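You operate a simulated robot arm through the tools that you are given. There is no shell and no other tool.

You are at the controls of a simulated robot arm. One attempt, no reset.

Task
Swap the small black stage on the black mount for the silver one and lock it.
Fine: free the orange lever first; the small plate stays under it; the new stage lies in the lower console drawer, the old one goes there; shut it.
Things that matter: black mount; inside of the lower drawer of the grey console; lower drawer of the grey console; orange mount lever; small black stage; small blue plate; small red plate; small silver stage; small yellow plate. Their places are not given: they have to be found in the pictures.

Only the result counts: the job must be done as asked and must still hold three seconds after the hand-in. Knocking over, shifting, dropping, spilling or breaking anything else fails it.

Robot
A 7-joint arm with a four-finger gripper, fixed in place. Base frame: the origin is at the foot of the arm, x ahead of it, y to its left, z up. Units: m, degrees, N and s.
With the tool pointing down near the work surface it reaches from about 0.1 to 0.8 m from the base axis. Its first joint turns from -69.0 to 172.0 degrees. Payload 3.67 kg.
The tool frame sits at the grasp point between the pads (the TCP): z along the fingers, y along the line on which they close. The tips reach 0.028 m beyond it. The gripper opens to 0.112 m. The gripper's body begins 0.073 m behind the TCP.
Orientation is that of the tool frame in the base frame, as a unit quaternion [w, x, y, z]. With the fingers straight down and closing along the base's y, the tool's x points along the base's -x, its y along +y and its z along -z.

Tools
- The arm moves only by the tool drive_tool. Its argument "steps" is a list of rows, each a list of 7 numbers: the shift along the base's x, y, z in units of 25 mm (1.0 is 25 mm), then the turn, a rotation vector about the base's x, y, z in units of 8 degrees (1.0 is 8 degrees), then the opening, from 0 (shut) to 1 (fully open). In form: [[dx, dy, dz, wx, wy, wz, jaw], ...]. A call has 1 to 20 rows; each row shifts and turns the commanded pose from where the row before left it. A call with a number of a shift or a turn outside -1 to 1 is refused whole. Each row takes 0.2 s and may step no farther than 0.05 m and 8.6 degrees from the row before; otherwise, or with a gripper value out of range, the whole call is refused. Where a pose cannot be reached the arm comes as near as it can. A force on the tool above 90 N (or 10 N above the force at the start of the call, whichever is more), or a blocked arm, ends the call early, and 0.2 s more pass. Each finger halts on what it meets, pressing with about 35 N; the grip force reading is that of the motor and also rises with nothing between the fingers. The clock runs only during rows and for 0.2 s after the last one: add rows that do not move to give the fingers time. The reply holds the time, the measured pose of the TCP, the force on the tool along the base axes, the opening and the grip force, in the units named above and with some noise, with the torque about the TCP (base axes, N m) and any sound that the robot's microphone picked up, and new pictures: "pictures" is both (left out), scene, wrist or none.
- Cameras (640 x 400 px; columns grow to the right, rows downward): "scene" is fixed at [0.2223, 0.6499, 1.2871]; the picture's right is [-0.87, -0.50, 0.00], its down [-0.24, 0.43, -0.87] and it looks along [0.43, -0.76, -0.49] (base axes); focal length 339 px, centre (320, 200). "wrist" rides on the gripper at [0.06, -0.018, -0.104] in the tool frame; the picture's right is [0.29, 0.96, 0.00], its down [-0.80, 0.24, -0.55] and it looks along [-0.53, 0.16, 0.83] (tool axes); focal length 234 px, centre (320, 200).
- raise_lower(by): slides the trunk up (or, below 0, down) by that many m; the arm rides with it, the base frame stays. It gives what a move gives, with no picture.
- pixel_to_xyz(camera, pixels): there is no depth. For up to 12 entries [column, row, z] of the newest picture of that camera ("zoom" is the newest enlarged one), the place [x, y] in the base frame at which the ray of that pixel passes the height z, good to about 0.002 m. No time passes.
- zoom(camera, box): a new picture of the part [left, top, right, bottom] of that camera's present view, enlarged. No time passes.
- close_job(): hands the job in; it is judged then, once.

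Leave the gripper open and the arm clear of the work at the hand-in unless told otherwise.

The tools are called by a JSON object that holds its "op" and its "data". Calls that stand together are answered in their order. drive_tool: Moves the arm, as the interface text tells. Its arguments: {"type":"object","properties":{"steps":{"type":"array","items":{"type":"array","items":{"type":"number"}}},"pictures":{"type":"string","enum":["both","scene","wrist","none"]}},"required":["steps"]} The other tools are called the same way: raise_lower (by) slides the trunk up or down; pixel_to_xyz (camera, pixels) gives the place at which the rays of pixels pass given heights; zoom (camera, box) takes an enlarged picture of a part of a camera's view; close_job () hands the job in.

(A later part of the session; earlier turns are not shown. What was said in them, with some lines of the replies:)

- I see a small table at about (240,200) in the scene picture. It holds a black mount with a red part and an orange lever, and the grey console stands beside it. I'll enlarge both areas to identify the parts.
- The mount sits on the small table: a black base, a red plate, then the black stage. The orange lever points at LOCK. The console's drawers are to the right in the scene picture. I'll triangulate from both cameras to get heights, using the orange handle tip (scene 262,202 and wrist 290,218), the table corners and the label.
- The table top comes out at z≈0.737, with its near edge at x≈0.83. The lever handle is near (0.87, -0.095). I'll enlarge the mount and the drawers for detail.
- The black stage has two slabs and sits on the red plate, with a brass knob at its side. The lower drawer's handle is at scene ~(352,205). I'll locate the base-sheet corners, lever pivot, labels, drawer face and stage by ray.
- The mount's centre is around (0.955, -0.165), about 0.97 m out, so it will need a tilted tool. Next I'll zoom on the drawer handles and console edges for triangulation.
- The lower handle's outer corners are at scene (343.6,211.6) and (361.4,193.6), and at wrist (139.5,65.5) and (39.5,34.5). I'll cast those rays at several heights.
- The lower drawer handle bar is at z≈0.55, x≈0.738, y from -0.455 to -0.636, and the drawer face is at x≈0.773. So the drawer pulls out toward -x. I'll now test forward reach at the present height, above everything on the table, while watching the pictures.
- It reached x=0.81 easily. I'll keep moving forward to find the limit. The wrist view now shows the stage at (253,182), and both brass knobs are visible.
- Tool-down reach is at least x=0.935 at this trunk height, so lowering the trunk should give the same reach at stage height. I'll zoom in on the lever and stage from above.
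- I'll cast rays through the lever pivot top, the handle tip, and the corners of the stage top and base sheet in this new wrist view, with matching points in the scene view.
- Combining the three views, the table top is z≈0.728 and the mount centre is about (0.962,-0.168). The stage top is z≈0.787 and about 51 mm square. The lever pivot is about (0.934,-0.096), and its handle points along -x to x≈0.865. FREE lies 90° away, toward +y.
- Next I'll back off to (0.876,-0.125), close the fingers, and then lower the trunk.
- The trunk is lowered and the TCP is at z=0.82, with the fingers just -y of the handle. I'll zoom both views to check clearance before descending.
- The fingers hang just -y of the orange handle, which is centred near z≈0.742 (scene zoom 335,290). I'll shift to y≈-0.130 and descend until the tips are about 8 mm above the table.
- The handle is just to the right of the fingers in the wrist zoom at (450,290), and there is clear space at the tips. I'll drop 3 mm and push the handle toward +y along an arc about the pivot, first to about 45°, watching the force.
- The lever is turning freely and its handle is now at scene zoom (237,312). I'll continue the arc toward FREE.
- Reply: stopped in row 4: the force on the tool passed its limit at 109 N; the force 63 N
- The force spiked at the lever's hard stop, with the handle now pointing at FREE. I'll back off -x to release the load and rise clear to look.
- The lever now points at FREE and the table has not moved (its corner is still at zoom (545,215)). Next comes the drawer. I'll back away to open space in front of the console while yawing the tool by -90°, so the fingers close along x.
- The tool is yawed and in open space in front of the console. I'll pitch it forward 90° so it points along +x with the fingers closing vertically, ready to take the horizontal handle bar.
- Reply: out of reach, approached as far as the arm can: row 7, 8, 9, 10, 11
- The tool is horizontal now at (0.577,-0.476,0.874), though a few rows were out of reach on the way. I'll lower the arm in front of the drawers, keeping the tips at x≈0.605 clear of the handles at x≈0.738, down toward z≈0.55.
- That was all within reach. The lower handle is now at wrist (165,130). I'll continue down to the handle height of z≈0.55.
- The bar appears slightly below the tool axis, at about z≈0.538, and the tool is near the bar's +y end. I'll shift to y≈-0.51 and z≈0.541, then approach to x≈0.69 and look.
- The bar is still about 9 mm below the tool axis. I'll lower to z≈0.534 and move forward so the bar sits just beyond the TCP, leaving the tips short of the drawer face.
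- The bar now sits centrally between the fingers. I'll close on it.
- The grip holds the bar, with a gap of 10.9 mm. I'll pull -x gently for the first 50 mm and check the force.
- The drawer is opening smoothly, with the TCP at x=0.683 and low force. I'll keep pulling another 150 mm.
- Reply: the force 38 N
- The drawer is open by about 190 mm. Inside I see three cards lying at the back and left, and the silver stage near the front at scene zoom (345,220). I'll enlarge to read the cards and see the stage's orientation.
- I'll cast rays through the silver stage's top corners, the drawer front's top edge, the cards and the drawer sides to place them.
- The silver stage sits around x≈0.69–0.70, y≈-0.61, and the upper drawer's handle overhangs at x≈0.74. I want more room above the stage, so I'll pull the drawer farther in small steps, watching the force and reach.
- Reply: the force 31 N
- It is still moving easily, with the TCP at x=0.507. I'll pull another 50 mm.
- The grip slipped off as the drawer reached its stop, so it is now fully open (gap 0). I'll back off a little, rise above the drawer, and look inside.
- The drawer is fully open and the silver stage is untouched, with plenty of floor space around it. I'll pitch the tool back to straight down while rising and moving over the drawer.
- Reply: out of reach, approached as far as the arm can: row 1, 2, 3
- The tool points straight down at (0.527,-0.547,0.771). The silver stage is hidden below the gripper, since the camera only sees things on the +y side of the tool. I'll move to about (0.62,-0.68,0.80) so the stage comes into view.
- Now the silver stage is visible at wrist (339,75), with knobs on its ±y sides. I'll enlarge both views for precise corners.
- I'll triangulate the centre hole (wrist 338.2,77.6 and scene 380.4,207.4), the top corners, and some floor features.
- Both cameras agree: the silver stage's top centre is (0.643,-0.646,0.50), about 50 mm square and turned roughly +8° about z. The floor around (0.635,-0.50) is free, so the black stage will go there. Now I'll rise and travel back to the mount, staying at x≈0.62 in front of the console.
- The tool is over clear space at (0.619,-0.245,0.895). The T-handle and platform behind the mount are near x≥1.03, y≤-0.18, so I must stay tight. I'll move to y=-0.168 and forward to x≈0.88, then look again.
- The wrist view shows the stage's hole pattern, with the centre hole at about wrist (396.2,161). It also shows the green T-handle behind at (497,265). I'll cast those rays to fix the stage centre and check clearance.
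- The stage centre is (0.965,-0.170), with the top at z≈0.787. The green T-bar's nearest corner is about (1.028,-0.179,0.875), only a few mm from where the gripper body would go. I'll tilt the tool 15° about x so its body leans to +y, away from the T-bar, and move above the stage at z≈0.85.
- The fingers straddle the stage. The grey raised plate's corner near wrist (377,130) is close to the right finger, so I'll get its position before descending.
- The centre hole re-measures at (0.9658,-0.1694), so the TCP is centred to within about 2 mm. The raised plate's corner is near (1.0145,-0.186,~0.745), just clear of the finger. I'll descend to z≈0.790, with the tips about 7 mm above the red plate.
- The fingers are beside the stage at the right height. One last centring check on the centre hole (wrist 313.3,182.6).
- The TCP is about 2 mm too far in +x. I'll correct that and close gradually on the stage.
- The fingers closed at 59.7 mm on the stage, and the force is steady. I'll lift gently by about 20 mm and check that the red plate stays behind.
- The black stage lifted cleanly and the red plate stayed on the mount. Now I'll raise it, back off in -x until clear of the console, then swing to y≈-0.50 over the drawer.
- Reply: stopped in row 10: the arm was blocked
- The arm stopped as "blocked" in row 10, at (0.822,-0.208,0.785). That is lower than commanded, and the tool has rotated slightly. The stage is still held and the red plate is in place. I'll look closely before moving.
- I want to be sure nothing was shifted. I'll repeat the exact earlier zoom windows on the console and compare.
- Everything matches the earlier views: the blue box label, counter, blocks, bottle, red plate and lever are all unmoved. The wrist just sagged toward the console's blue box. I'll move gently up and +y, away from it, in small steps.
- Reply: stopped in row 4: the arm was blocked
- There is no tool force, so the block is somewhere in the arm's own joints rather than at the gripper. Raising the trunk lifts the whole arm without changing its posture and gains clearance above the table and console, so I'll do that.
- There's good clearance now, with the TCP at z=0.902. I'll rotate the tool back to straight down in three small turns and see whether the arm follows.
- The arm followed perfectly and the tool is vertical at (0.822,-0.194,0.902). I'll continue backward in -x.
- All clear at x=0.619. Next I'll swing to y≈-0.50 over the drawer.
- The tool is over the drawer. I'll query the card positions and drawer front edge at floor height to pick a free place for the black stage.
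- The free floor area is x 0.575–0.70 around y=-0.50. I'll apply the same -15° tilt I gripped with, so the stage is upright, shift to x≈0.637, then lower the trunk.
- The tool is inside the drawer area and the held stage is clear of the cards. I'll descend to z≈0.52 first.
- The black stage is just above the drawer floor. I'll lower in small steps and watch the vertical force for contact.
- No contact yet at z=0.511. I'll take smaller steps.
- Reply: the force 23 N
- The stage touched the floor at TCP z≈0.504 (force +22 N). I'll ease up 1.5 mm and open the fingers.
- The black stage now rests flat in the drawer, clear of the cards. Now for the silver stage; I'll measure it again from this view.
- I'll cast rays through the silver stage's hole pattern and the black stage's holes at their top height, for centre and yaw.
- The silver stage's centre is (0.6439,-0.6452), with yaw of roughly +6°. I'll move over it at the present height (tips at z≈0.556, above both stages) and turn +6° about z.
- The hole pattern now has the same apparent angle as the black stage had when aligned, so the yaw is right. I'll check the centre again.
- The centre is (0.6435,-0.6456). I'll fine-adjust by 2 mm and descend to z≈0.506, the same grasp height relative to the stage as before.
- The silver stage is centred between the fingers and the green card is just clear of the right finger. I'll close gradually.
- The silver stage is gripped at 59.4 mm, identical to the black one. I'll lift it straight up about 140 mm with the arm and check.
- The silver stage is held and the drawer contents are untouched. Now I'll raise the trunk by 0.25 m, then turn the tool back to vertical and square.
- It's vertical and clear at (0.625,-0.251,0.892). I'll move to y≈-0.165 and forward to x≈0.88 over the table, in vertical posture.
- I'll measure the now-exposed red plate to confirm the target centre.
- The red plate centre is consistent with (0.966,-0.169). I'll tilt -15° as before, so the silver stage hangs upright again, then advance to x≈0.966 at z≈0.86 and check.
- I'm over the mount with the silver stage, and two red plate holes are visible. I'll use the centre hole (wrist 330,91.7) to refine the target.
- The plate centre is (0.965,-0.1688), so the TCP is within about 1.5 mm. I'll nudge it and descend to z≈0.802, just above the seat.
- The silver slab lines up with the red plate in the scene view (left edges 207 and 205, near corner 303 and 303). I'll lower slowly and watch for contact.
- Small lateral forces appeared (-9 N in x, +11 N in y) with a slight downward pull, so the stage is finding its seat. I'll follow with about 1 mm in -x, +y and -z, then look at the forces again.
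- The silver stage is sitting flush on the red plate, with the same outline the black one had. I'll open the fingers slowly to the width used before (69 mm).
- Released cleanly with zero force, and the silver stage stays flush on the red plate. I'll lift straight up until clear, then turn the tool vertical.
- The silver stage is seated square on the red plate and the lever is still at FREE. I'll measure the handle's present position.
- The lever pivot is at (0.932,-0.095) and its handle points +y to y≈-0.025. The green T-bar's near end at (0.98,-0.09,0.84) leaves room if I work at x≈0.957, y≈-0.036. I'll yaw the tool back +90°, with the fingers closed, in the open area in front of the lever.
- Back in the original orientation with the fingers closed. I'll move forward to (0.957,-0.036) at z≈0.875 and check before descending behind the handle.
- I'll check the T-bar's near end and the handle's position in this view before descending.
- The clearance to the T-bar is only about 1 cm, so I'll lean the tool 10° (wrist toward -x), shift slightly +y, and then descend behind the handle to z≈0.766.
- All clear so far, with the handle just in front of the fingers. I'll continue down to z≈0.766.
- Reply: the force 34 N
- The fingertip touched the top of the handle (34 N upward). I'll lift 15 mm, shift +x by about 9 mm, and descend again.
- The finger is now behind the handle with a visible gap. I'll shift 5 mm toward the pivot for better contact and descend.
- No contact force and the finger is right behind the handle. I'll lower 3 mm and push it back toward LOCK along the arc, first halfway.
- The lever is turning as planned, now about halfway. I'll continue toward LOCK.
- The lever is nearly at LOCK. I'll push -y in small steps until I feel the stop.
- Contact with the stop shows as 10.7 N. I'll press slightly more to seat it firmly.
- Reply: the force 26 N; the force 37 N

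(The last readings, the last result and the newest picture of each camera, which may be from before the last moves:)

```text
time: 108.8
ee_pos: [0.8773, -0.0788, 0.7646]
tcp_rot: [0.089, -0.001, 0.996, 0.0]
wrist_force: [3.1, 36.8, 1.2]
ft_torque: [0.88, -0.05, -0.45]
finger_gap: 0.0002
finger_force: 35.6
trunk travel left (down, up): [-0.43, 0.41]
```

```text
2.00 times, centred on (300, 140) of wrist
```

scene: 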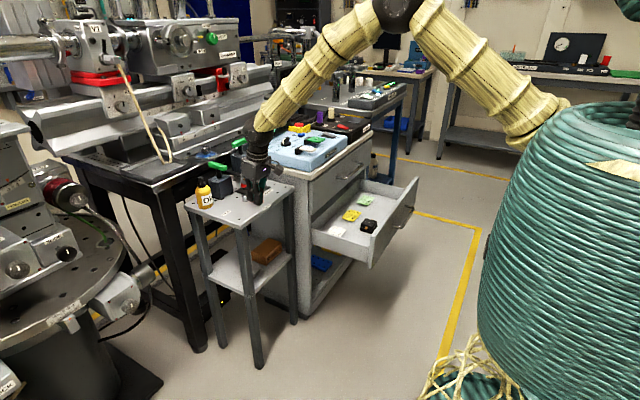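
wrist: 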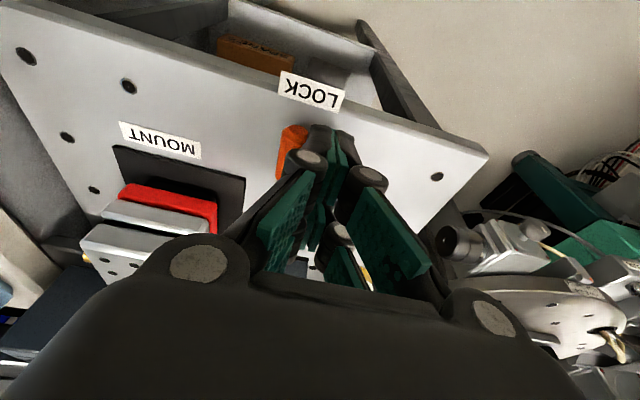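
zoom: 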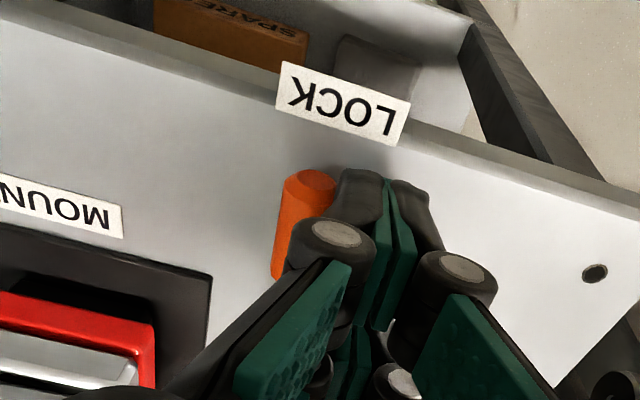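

The lever is firmly at its stop (37 N with no further travel). I'll back off +y and lift clear.

{"op": "drive_tool", "data": {"steps": [[0, 0.4, 0, 0, 0, 0, 0], [0, 0.6, 0, 0, 0, 0, 0], [0, 0, 0.9, 0, 0, 0, 0], [0, 0, 0.9, 0, 0, 0, 0], [-0.5, 0, 0.9, 0, 0.63, 0, 0], [-0.9, 0, 0.9, 0, 0.62, 0, 0], [-0.9, 0, 0, 0, 0, 0, 0], [-0.9, 0, 0, 0, 0, 0, 0], [-0.9, 0, 0, 0, 0, 0, 0], [0, 0, 0, 0, 0, 0, 0]]}}

{"op": "zoom", "data": {"camera": "scene", "box": [215, 150, 285, 220]}}

{"op": "zoom", "data": {"camera": "wrist", "box": [160, 60, 440, 260]}}

```text
time: 111.0
ee_pos: [0.7725, -0.0568, 0.8526]
tcp_rot: [0.001, -0.001, 1.0, 0.001]
wrist_force: [0.1, -0.5, 0.6]
ft_torque: [-0.01, 0.01, 0.0]
finger_gap: 0.0
finger_force: 36.0
trunk travel left (down, up): [-0.43, 0.41]
```

scene: 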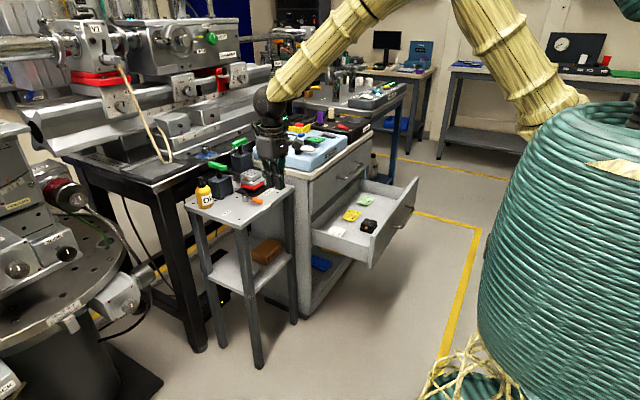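
wrist: 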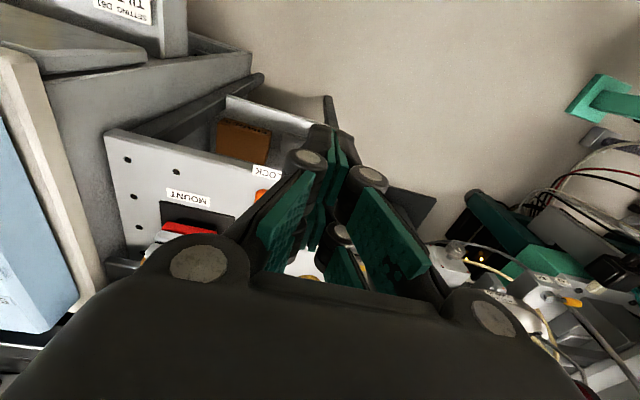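

```text
5.71 times, centred on (250, 185) of scene
```

zoom: 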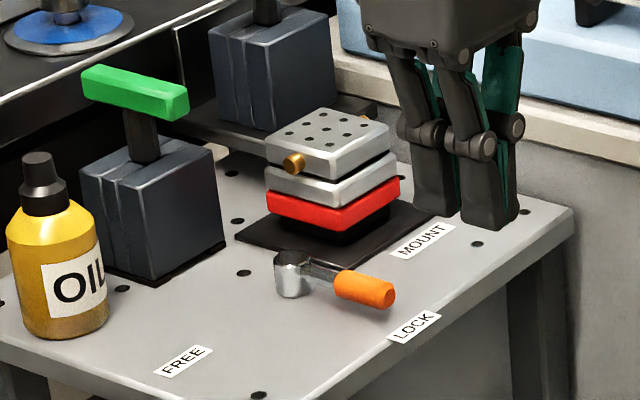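

```text
2.00 times, centred on (300, 160) of wrist
```

zoom: 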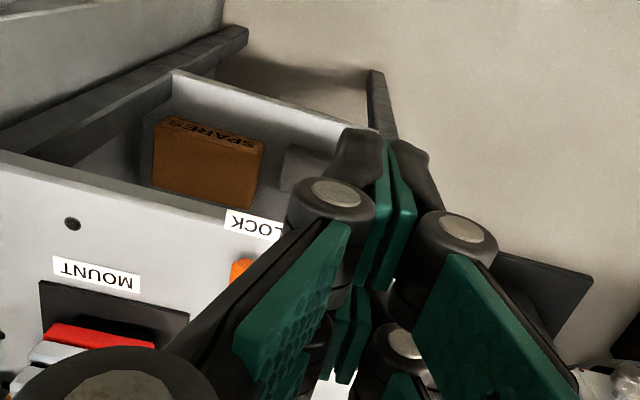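

The lever is back at exactly its starting LOCK position (tip at scene (262,201)). The silver stage is flush on the red plate and everything else is in place. Next I'll close the drawer, starting by retreating to open space in front of it and yawing the tool by -90°.

{"op": "drive_tool", "data": {"steps": [[-1, -0.3, 0, 0, 0, -1, 0], [-1, -0.9, 0, 0, 0, -1, 0], [-1, -0.9, 0, 0, 0, -1, 0], [-1, -0.9, 0, 0, 0, -1, 0], [-1, -0.9, 0, 0, 0, -1, 0], [-1, -0.9, 0, 0, 0, -1, 0], [-1, -0.9, 0, 0, 0, -1, 0], [-1, -0.9, 0, 0, 0, -1, 0], [-1, -0.9, 0, 0, 0, -1, 0], [-1, -0.9, 0, 0, 0, -1, 0], [-1, -0.9, 0, 0, 0, -1, 0], [-1, -0.9, 0, 0, 0, -0.25, 0], [-0.8, -0.9, 0, 0, 0, 0, 0], [0, -0.9, 0, 0, 0, 0, 0], [0, -0.9, 0, 0, 0, 0, 0], [0, -0.9, 0, 0, 0, 0, 0], [0, 0, 0, 0, 0, 0, 0]], "pictures": "none"}}

{"op": "raise_lower", "data": {"by": -0.1}}

{"op": "drive_tool", "data": {"steps": [[0, 0, 0, 0, 0, 0, 0]]}}

```text
time: 114.6
ee_pos: [0.4547, -0.4029, 0.8543]
tcp_rot: [0.002, 0.706, 0.708, -0.001]
wrist_force: [0.1, 0.1, 0.1]
ft_torque: [-0.02, 0.02, 0.02]
finger_gap: 0.0
finger_force: 36.0
trunk travel left (down, up): [-0.43, 0.41]
```

```text
time: 115.9
ee_pos: [0.4541, -0.4018, 0.7548]
tcp_rot: [0.001, 0.707, 0.708, 0.001]
wrist_force: [-0.4, -0.5, 0.4]
ft_torque: [0.02, 0.0, 0.0]
finger_gap: 0.0
finger_force: 35.3
trunk travel left (down, up): [-0.33, 0.51]
```

```text
time: 116.3
ee_pos: [0.4549, -0.4013, 0.7548]
tcp_rot: [0.001, 0.707, 0.708, 0.0]
wrist_force: [0.0, 0.8, -0.4]
ft_torque: [-0.02, 0.0, -0.01]
finger_gap: 0.0001
finger_force: 35.5
trunk travel left (down, up): [-0.33, 0.51]
```

scene: 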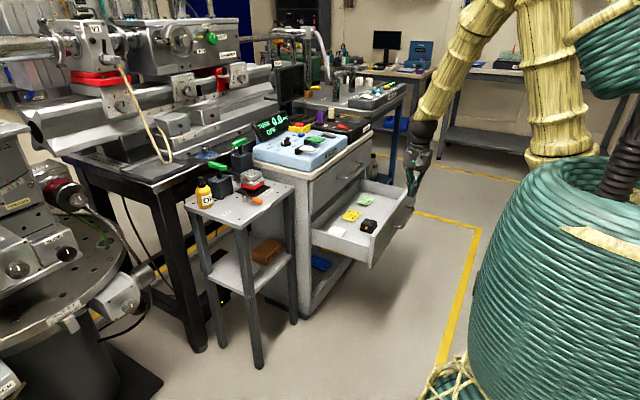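
wrist: 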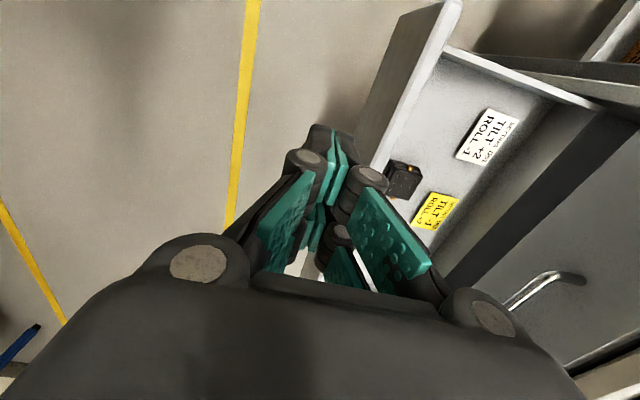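

The drawer front is to the right of the tool, and y≈-0.40 is just off the end of the handle. I'll lower to z≈0.65 and then pitch the tool forward gradually.

{"op": "drive_tool", "data": {"steps": [[-0.3, 0, -0.9, 0, 0, 0, 0], [0, 0, -0.9, 0, 0, 0, 0], [0, 0, -0.9, 0, 0, 0, 0], [0, 0, -0.9, 0, 0, 0, 0], [0, 0, -0.5, 0, -0.8, 0, 0], [0, 0, 0, 0, -0.9, 0, 0], [0, 0, 0, 0, -0.9, 0, 0], [0, 0, 0, 0, -0.9, 0, 0], [0, 0, 0, 0, -0.9, 0, 0], [0, 0, 0, 0, -0.9, 0, 0], [0, 0, 0, 0, 0, 0, 0]]}}

```text
time: 118.7
ee_pos: [0.5174, -0.4503, 0.642]
tcp_rot: [0.256, 0.659, 0.659, 0.255]
wrist_force: [-0.3, 0.5, 0.4]
ft_torque: [0.07, -0.02, 0.01]
finger_gap: 0.0
finger_force: 35.4
out of reach, approached as far as the arm can: row 6, 7, 8, 9, 10
trunk travel left (down, up): [-0.33, 0.51]
```

scene: 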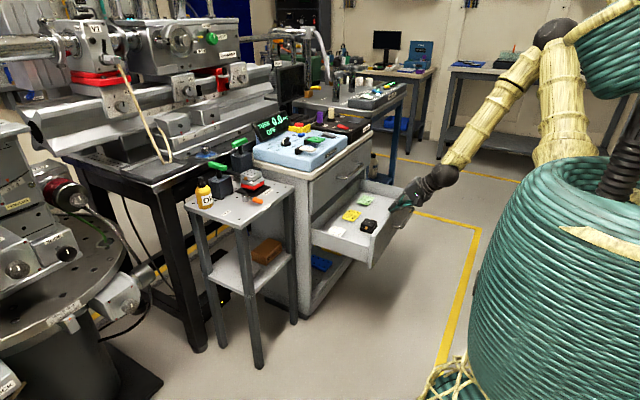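
wrist: 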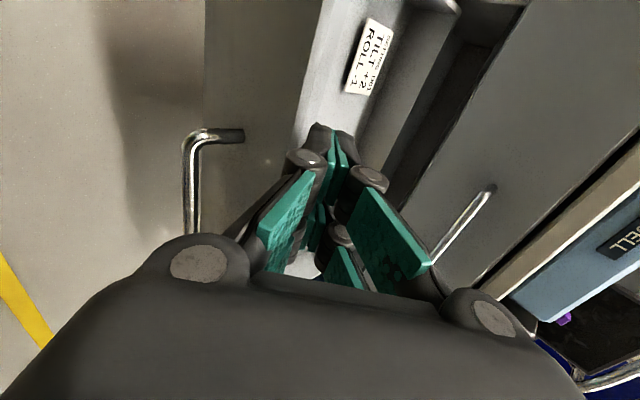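

The arm couldn't hold y=-0.40 with the pitch, because the inner reach limit is about 0.685 m radius. It moved to (0.517,-0.450,0.642) with no contact force. Farther out at y≈-0.53 the horizontal pose was reachable before, in line with the handle. So I'll rise a little, go there, and finish pitching, then re-grip the handle to push the drawer shut.

{"op": "drive_tool", "data": {"steps": [[-0.2, 0, 0.8, 0, 0, 0, 0], [-0.2, -0.4, 0.8, 0, 0, 0, 0.2], [-0.2, -0.8, 0.4, 0, 0, 0, 0.4], [-0.2, -0.8, 0, 0, 0, 0, 0.5], [-0.3, -0.8, 0, 0, 0, 0, 0.5], [-0.3, -0.6, 0, 0, 0, 0, 0.5], [0, 0, 0, 0, 0, 0, 0.5]]}}

```text
time: 120.3
ee_pos: [0.4875, -0.5393, 0.6928]
tcp_rot: [0.257, 0.659, 0.658, 0.256]
wrist_force: [0.5, -0.8, 0.9]
ft_torque: [0.02, 0.0, 0.01]
finger_gap: 0.0562
finger_force: 0.0
out of reach, approached as far as the arm can: row 1
trunk travel left (down, up): [-0.33, 0.51]
```

scene: 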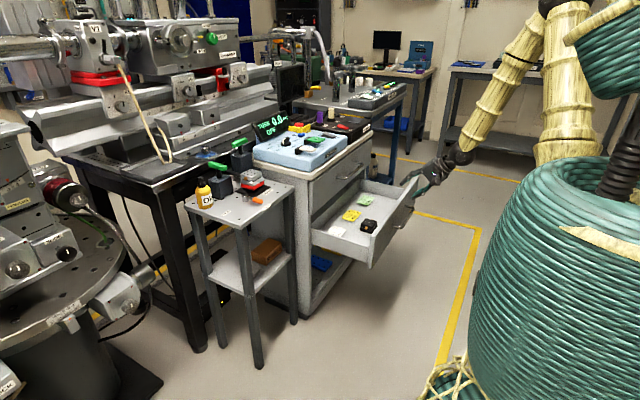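
wrist: 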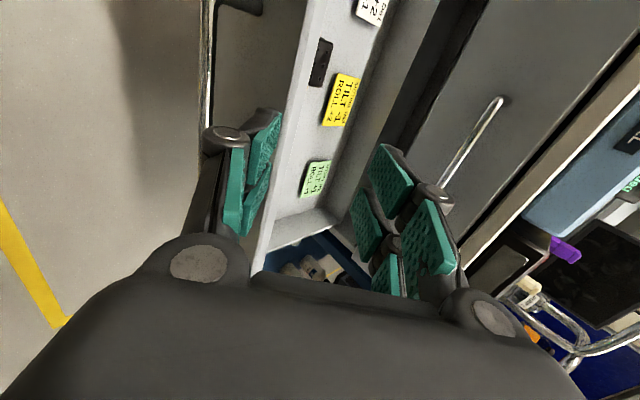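

Good, that's reachable. I'll continue pitching to horizontal here while easing back to x≈0.46.

{"op": "drive_tool", "data": {"steps": [[-0.2, 0, 0, 0, -0.9, 0, 0.5], [-0.2, 0, 0, 0, -0.9, 0, 0.5], [-0.2, 0, 0, 0, -0.9, 0, 0.5], [-0.2, 0, 0, 0, -0.9, 0, 0.5], [-0.2, 0, 0, 0, -0.9, 0, 0.5], [0, 0, 0, 0, -0.9, 0, 0.5], [0, 0, 0, 0, -0.52, 0, 0.5], [0, 0, 0, 0, 0, 0, 0.5]]}}

```text
time: 122.1
ee_pos: [0.4614, -0.5375, 0.6924]
tcp_rot: [0.501, 0.501, 0.5, 0.498]
wrist_force: [-0.1, 0.2, 0.3]
ft_torque: [0.01, 0.0, -0.05]
finger_gap: 0.056
finger_force: 0.2
trunk travel left (down, up): [-0.33, 0.51]
```

scene: 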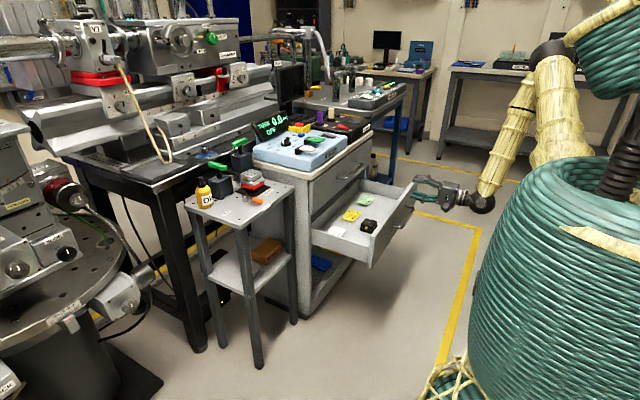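
wrist: 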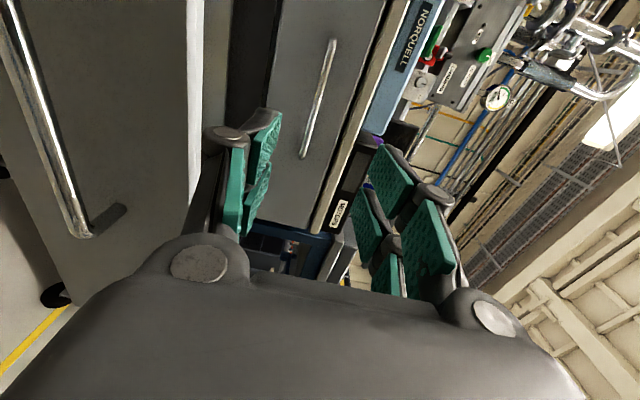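

Now horizontal at (0.461,-0.538,0.692). I'll back off a little to x≈0.445 so the tips stay in front of the handle bar, then lower to the bar height.

{"op": "drive_tool", "data": {"steps": [[-0.5, 0, 0, 0, 0, 0, 0.5], [-0.1, 0, -0.9, 0, 0, 0, 0.5], [0, 0, -0.9, 0, 0, 0, 0.5], [0, 0, -0.9, 0, 0, 0, 0.5], [0, 0, -0.9, 0, 0, 0, 0.5], [0, 0, -0.9, 0, 0, 0, 0.5], [0, 0, -0.9, 0, 0, 0, 0.5], [0, 0, -0.9, 0, 0, 0, 0.5], [0, 0, 0, 0, 0, 0, 0.5]]}}

{"op": "zoom", "data": {"camera": "wrist", "box": [180, 60, 460, 260]}}

{"op": "zoom", "data": {"camera": "scene", "box": [350, 160, 490, 270]}}

```text
time: 124.1
ee_pos: [0.4474, -0.5366, 0.5346]
tcp_rot: [0.501, 0.501, 0.5, 0.498]
wrist_force: [-0.6, -0.1, 0.3]
ft_torque: [0.04, 0.04, -0.02]
finger_gap: 0.056
finger_force: 0.0
trunk travel left (down, up): [-0.33, 0.51]
```

scene: 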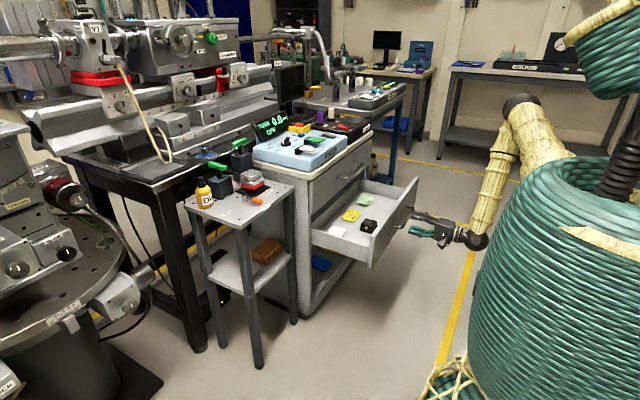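
wrist: 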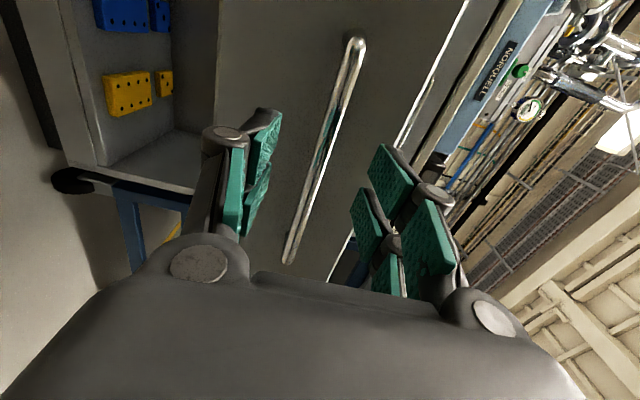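

```text
2.00 times, centred on (320, 160) of wrist
```

zoom: 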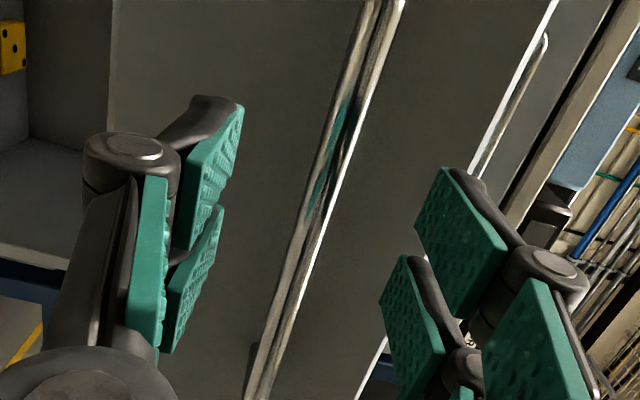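

```text
3.64 times, centred on (420, 215) of scene
```

zoom: 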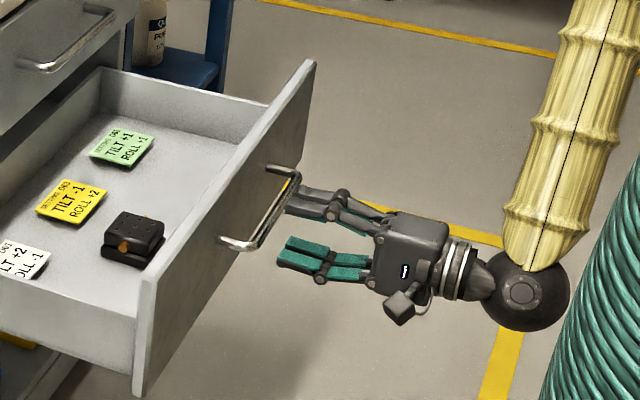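

The bar lies between the open fingers at the right height. I'll advance about 40 mm and look.

{"op": "drive_tool", "data": {"steps": [[0.5, 0, 0, 0, 0, 0, 0.5], [0.6, 0, 0, 0, 0, 0, 0.5], [0.5, 0, 0, 0, 0, 0, 0.5], [0, 0, 0, 0, 0, 0, 0.5]]}}

{"op": "zoom", "data": {"camera": "scene", "box": [370, 180, 450, 250]}}

{"op": "zoom", "data": {"camera": "wrist", "box": [180, 60, 460, 260]}}

```text
time: 125.1
ee_pos: [0.4869, -0.5372, 0.5343]
tcp_rot: [0.5, 0.501, 0.5, 0.499]
wrist_force: [0.6, 0.3, -0.9]
ft_torque: [-0.02, -0.01, -0.02]
finger_gap: 0.056
finger_force: 0.0
trunk travel left (down, up): [-0.33, 0.51]
```

scene: 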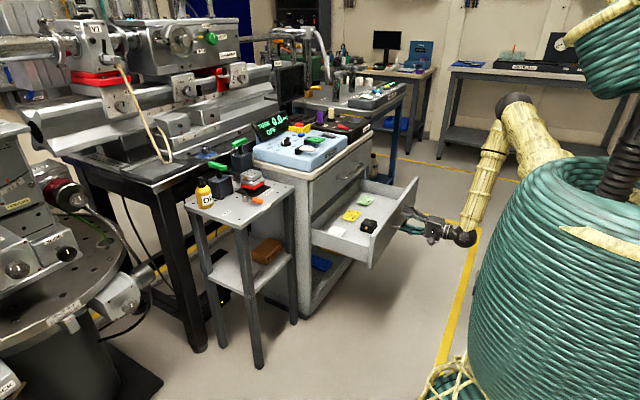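
wrist: 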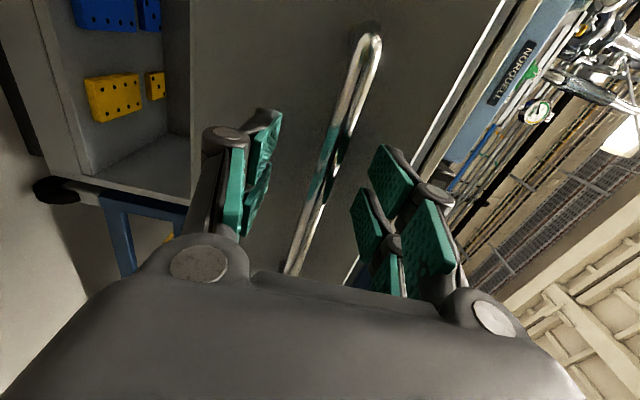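

```text
5.71 times, centred on (410, 215) of scene
```

zoom: 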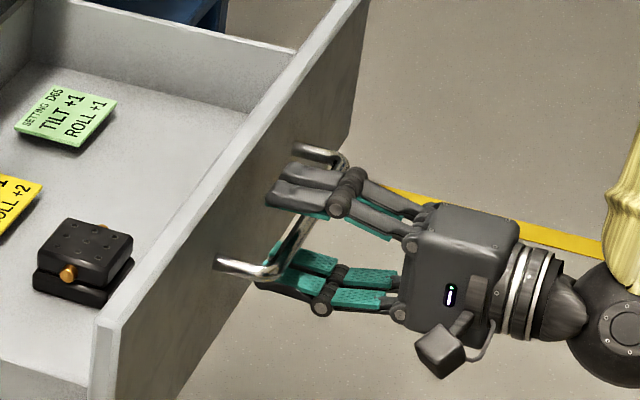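

```text
2.00 times, centred on (320, 160) of wrist
```

zoom: 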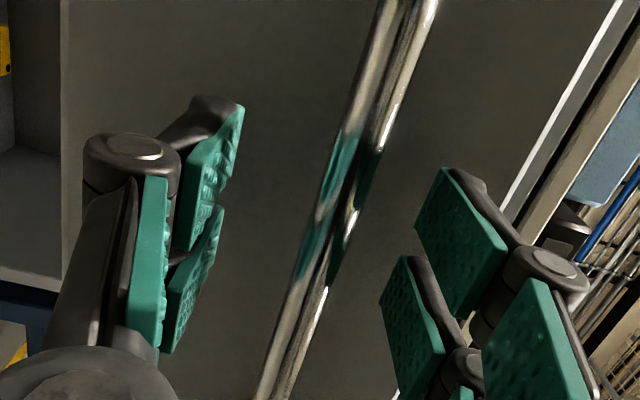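

The fingers straddle the bar. I'll move 10 mm further in and close.

{"op": "drive_tool", "data": {"steps": [[0.4, 0, 0, 0, 0, 0, 0.5], [0, 0, 0, 0, 0, 0, 0], [0, 0, 0, 0, 0, 0, 0], [0, 0, 0, 0, 0, 0, 0]], "pictures": "none"}}

```text
time: 126.1
ee_pos: [0.4972, -0.5373, 0.5348]
tcp_rot: [0.501, 0.501, 0.5, 0.499]
wrist_force: [0.6, -3.0, 5.2]
ft_torque: [0.21, 0.0, -0.52]
finger_gap: 0.0105
finger_force: 44.6
trunk travel left (down, up): [-0.33, 0.51]
```

The bar is gripped again. I'll push the drawer in smoothly, with a gentle start, to about x≈0.70 first.

{"op": "drive_tool", "data": {"steps": [[0.2, 0, 0, 0, 0, 0, 0], [0.4, 0, 0, 0, 0, 0, 0], [0.6, 0, 0, 0, 0, 0, 0], [0.6, 0, 0, 0, 0, 0, 0], [0.6, 0, 0, 0, 0, 0, 0], [0.6, 0, 0, 0, 0, 0, 0], [0.6, 0, 0, 0, 0, 0, 0], [0.6, 0, 0, 0, 0, 0, 0], [0.6, 0, 0, 0, 0, 0, 0], [0.6, 0, 0, 0, 0, 0, 0], [0.6, 0, 0, 0, 0, 0, 0], [0.6, 0, 0, 0, 0, 0, 0], [0.6, 0, 0, 0, 0, 0, 0], [0.5, 0, 0, 0, 0, 0, 0], [0.4, 0, 0, 0, 0, 0, 0], [0.2, 0, 0, 0, 0, 0, 0], [0, 0, 0, 0, 0, 0, 0]]}}

{"op": "zoom", "data": {"camera": "scene", "box": [290, 140, 430, 260]}}

```text
time: 129.7
ee_pos: [0.7043, -0.5369, 0.5346]
tcp_rot: [0.5, 0.501, 0.5, 0.498]
wrist_force: [0.4, -4.4, 16.6]
ft_torque: [0.24, 0.1, -1.32]
finger_gap: 0.0105
finger_force: 45.4
trunk travel left (down, up): [-0.33, 0.51]
```

scene: 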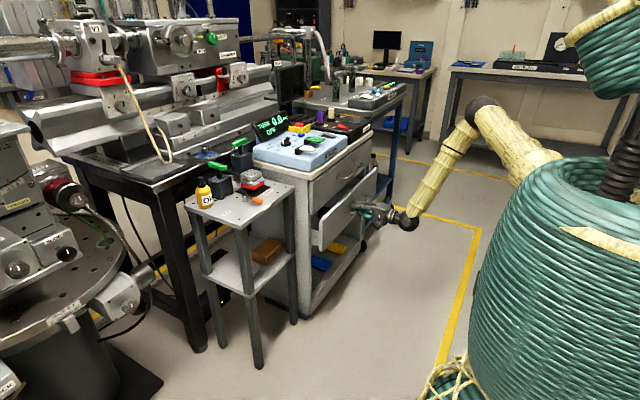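
wrist: 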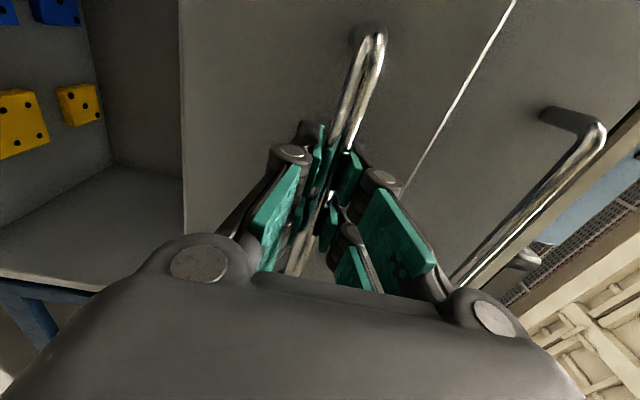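

```text
3.33 times, centred on (360, 200) of scene
```

zoom: 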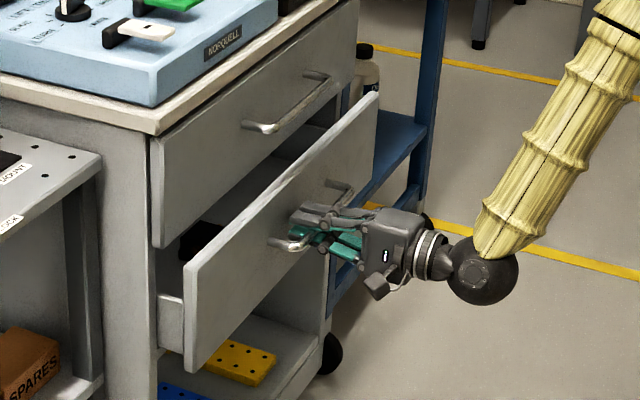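

The drawer is nearly in, about 30 mm left. I'll creep forward and watch the x force for the closed stop.

{"op": "drive_tool", "data": {"steps": [[0.3, 0, 0, 0, 0, 0, 0], [0.3, 0, 0, 0, 0, 0, 0], [0.3, 0, 0, 0, 0, 0, 0], [0, 0, 0, 0, 0, 0, 0]], "pictures": "none"}}

{"op": "drive_tool", "data": {"steps": [[0.2, 0, 0, 0, 0, 0, 0], [0.15, 0, 0, 0, 0, 0, 0], [0, 0, 0, 0, 0, 0, 0]], "pictures": "scene"}}

{"op": "zoom", "data": {"camera": "scene", "box": [290, 140, 430, 260]}}

```text
time: 130.7
ee_pos: [0.7267, -0.5375, 0.5361]
tcp_rot: [0.5, 0.501, 0.5, 0.498]
wrist_force: [-0.9, 4.7, 4.9]
ft_torque: [0.23, 0.01, 1.36]
finger_gap: 0.0104
finger_force: 45.3
trunk travel left (down, up): [-0.33, 0.51]
```

```text
time: 131.5
ee_pos: [0.7363, -0.5376, 0.5356]
tcp_rot: [0.5, 0.501, 0.501, 0.498]
wrist_force: [2.1, 17.6, 5.6]
ft_torque: [0.3, 0.08, -1.22]
finger_gap: 0.0105
finger_force: 45.4
trunk travel left (down, up): [-0.33, 0.51]
```

scene: 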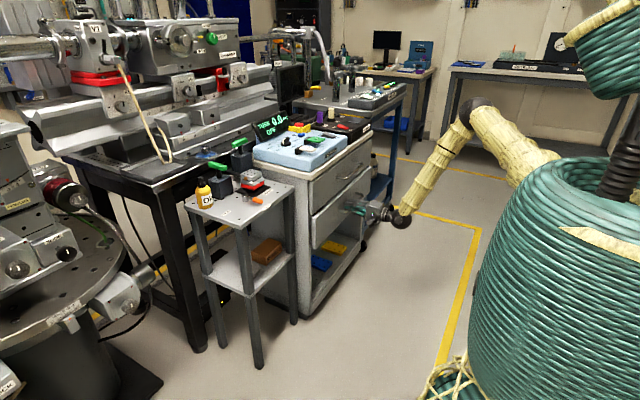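

```text
3.33 times, centred on (360, 200) of scene
```

zoom: 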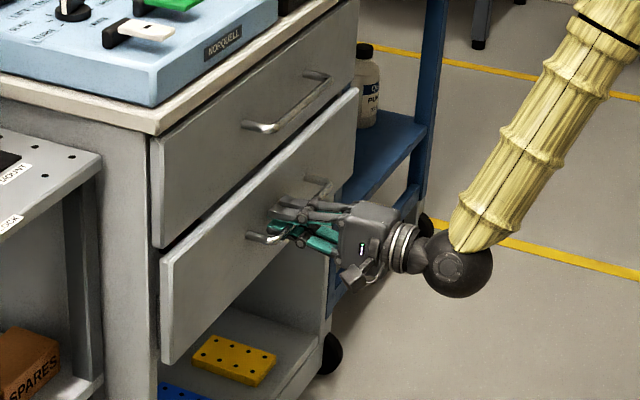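

The lower drawer's left edge (zoom 162) is still slightly proud of the upper one (150), so about 1 cm remains. I'll keep pushing gently.

{"op": "drive_tool", "data": {"steps": [[0.15, 0, 0, 0, 0, 0, 0], [0.15, 0, 0, 0, 0, 0, 0], [0, 0, 0, 0, 0, 0, 0]], "pictures": "none"}}

{"op": "drive_tool", "data": {"steps": [[0.12, 0, 0, 0, 0, 0, 0], [0, 0, 0, 0, 0, 0, 0]], "pictures": "none"}}

```text
time: 132.3
ee_pos: [0.7418, -0.5375, 0.5344]
tcp_rot: [0.5, 0.5, 0.501, 0.498]
wrist_force: [2.1, 19.9, 6.2]
ft_torque: [0.35, 0.04, 0.79]
finger_gap: 0.0105
finger_force: 44.5
trunk travel left (down, up): [-0.33, 0.51]
```

```text
time: 132.9
ee_pos: [0.7459, -0.5373, 0.535]
tcp_rot: [0.501, 0.501, 0.5, 0.498]
wrist_force: [4.0, 28.3, 3.3]
ft_torque: [0.39, 0.03, -0.77]
finger_gap: 0.0103
finger_force: 45.3
trunk travel left (down, up): [-0.33, 0.51]
```

{"op": "drive_tool", "data": {"steps": [[0.12, 0, 0, 0, 0, 0, 0], [0, 0, 0, 0, 0, 0, 0]], "pictures": "none"}}

{"op": "drive_tool", "data": {"steps": [[0.12, 0, 0, 0, 0, 0, 0], [0, 0, 0, 0, 0, 0, 0]], "pictures": "scene"}}

{"op": "zoom", "data": {"camera": "scene", "box": [300, 140, 380, 220]}}

```text
time: 133.5
ee_pos: [0.7465, -0.5368, 0.535]
tcp_rot: [0.501, 0.501, 0.5, 0.498]
wrist_force: [-21.3, 24.9, 5.9]
ft_torque: [0.38, 0.05, -0.08]
finger_gap: 0.0104
finger_force: 45.0
trunk travel left (down, up): [-0.33, 0.51]
```

```text
time: 134.1
ee_pos: [0.7509, -0.5397, 0.5358]
tcp_rot: [0.502, 0.501, 0.5, 0.497]
wrist_force: [-31.1, -1.8, 10.1]
ft_torque: [0.55, 0.1, -0.13]
finger_gap: 0.0105
finger_force: 44.7
trunk travel left (down, up): [-0.33, 0.51]
```

scene: 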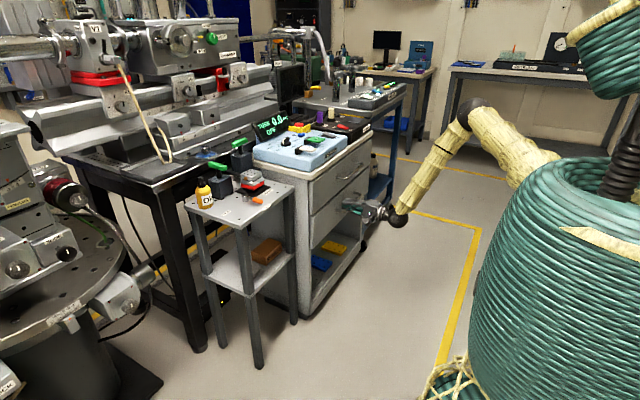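

```text
5.00 times, centred on (340, 180) of scene
```

zoom: 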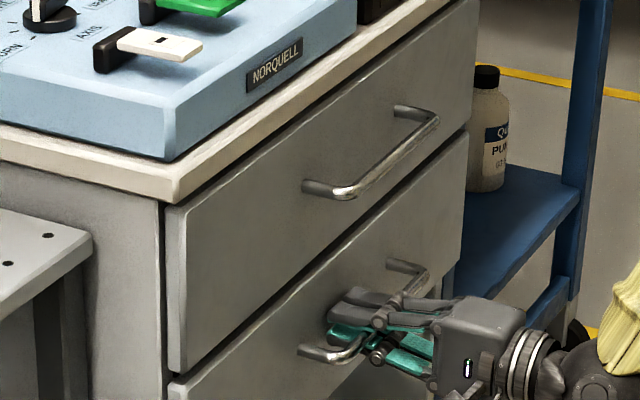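

The push met the closed stop (-31 N), and the drawer looks exactly as at the start, flush with the upper one. I'll relax, open the fingers, and back straight out.

{"op": "drive_tool", "data": {"steps": [[-0.08, 0, 0, 0, 0, 0, 0], [0, 0, 0, 0, 0, 0, 0.5], [0, 0, 0, 0, 0, 0, 0.5], [0, 0, 0, 0, 0, 0, 0.5]], "pictures": "none"}}

{"op": "drive_tool", "data": {"steps": [[-0.5, 0, 0, 0, 0, 0, 0.5], [-0.8, 0, 0, 0, 0, 0, 0.5], [-0.8, 0, 0, 0, 0, 0, 0.5], [-0.8, 0, 0, 0, 0, 0, 0.5], [-0.8, 0, 0, 0, 0, 0, 0.5], [0, 0, 0, 0, 0, 0, 0.5]]}}

{"op": "zoom", "data": {"camera": "scene", "box": [290, 140, 430, 260]}}

```text
time: 135.1
ee_pos: [0.7501, -0.5382, 0.5328]
tcp_rot: [0.5, 0.501, 0.5, 0.498]
wrist_force: [-0.4, 0.4, 0.4]
ft_torque: [0.0, -0.01, 0.04]
finger_gap: 0.0561
finger_force: 0.2
trunk travel left (down, up): [-0.33, 0.51]
```

```text
time: 136.5
ee_pos: [0.6555, -0.5399, 0.5338]
tcp_rot: [0.501, 0.502, 0.499, 0.499]
wrist_force: [0.6, 0.0, 0.1]
ft_torque: [0.03, -0.02, 0.0]
finger_gap: 0.0559
finger_force: 0.0
trunk travel left (down, up): [-0.33, 0.51]
```

scene: 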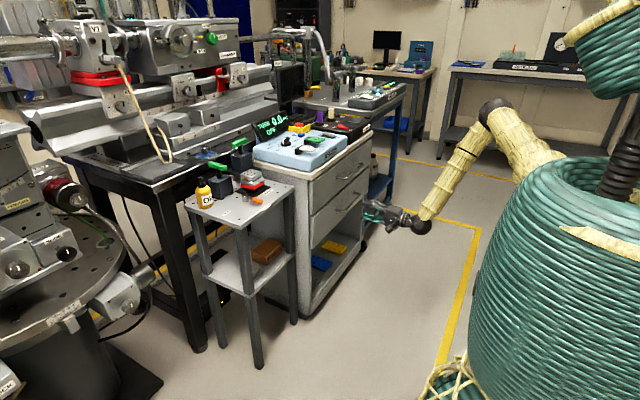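
wrist: 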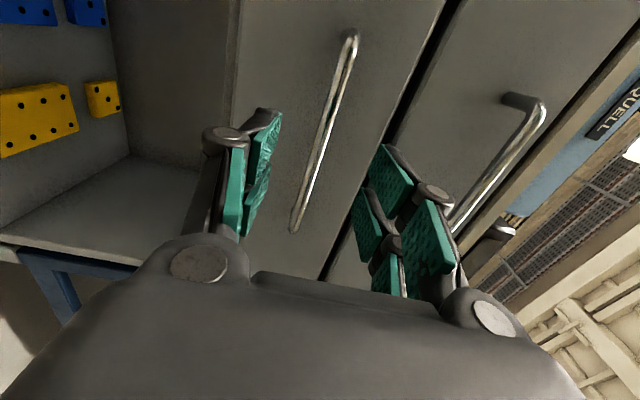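

```text
3.33 times, centred on (360, 200) of scene
```

zoom: 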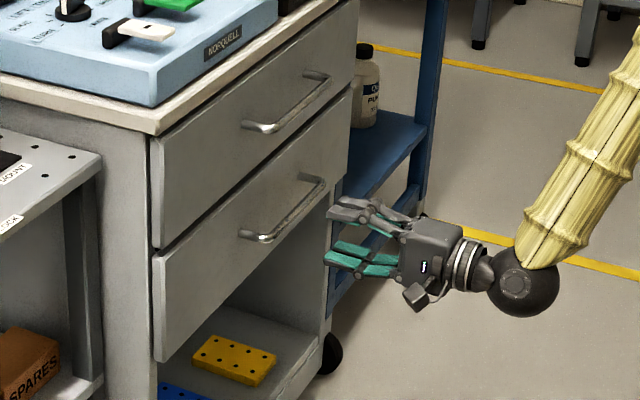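

The drawer is flush and shut. I'll retreat further, open the gripper fully, and do final checks of the drawer and the mount.

{"op": "drive_tool", "data": {"steps": [[-0.8, 0, 0, 0, 0, 0, 0.7], [-0.8, 0, 0.3, 0, 0, 0, 0.9], [-0.8, 0, 0.3, 0, 0, 0, 1], [0, 0, 0, 0, 0, 0, 1], [0, 0, 0, 0, 0, 0, 1]]}}

{"op": "zoom", "data": {"camera": "scene", "box": [300, 140, 380, 220]}}

{"op": "zoom", "data": {"camera": "scene", "box": [234, 160, 282, 210]}}

{"op": "zoom", "data": {"camera": "scene", "box": [180, 130, 310, 220]}}

```text
time: 137.7
ee_pos: [0.596, -0.5401, 0.5483]
tcp_rot: [0.5, 0.501, 0.5, 0.498]
wrist_force: [-0.8, -0.2, 0.4]
ft_torque: [-0.01, -0.01, 0.0]
finger_gap: 0.112
finger_force: 0.1
trunk travel left (down, up): [-0.33, 0.51]
```

scene: 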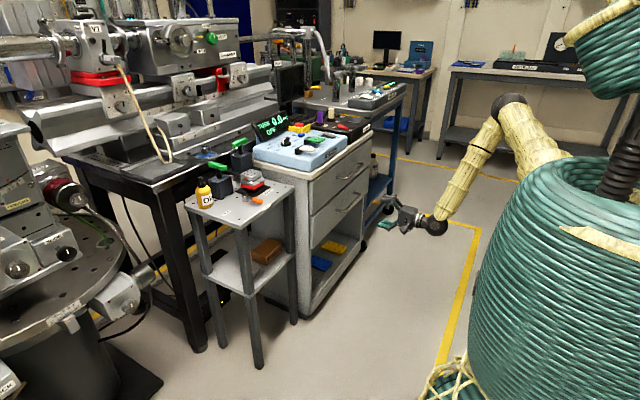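
wrist: 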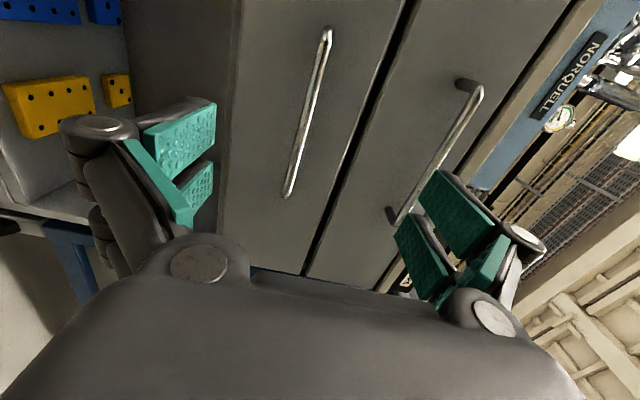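

```text
5.00 times, centred on (340, 180) of scene
```

zoom: 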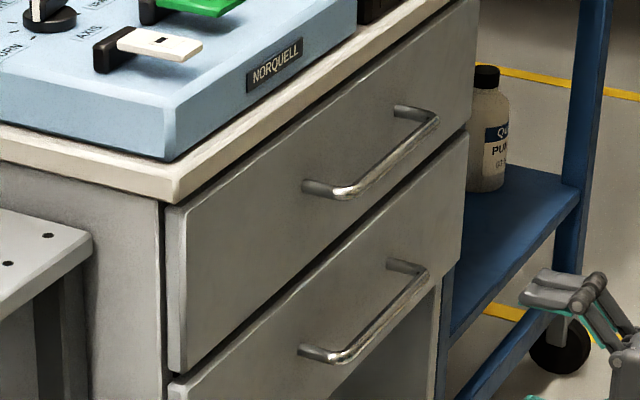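

```text
8.00 times, centred on (258, 185) of scene
```

zoom: 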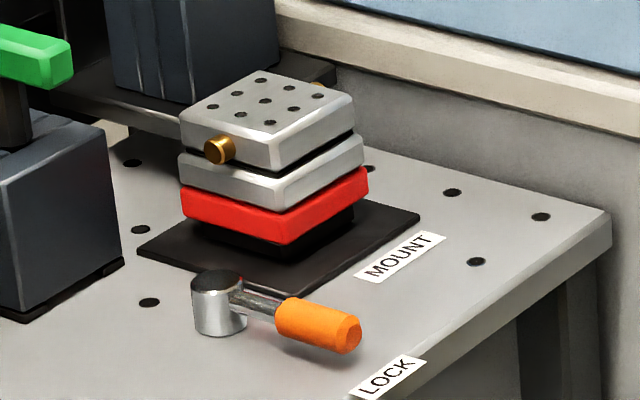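

```text
4.44 times, centred on (245, 175) of scene
```

zoom: 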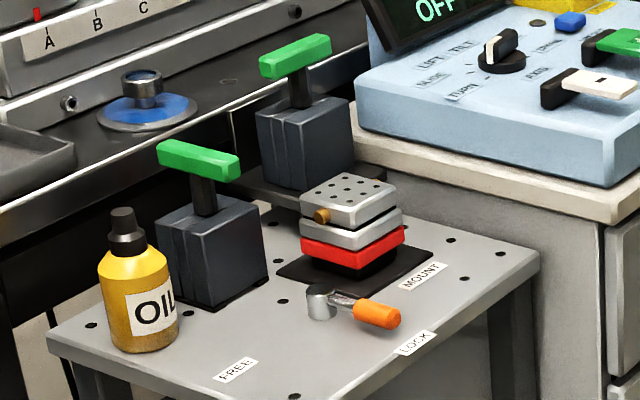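

All the final views match the starting scene, except that the silver stage now sits where the black one was:
- **Mount:** the red plate is still under the stage, and the lever is at LOCK (tip at zoom (350,335), as at the start).
- **Drawer:** it is shut flush, with the black stage inside.
- **Surroundings:** the bottle, blocks and the blue and yellow plates have not moved.
- **Arm:** the gripper is open and clear of the work.

I'm handing in the job.

{"op": "close_job", "data": {}}

```text
The job is handed in.
```

The swap is finished and handed in, but I haven't seen the judge's result. The silver stage now sits on the black mount and is locked.

- **Mount:** the red plate stayed in place under the new stage. The orange lever is back at LOCK and pressed against its stop.
- **Drawer:** the black stage is on the floor of the lower console drawer, which is shut flush with the one above.
- **Surroundings:** in the final pictures the oil bottle, both blocks and the items on the console look unmoved from the start. The blue and yellow plates on the shelf look untouched too.

**Arm stopped once:** while carrying the black stage away, the arm halted as "blocked" and sagged towards the console. There was no contact force at the tool, and comparing pictures showed nothing had shifted. I raised the trunk and straightened the tool to carry on.

The gripper is open and the arm is clear of the work.
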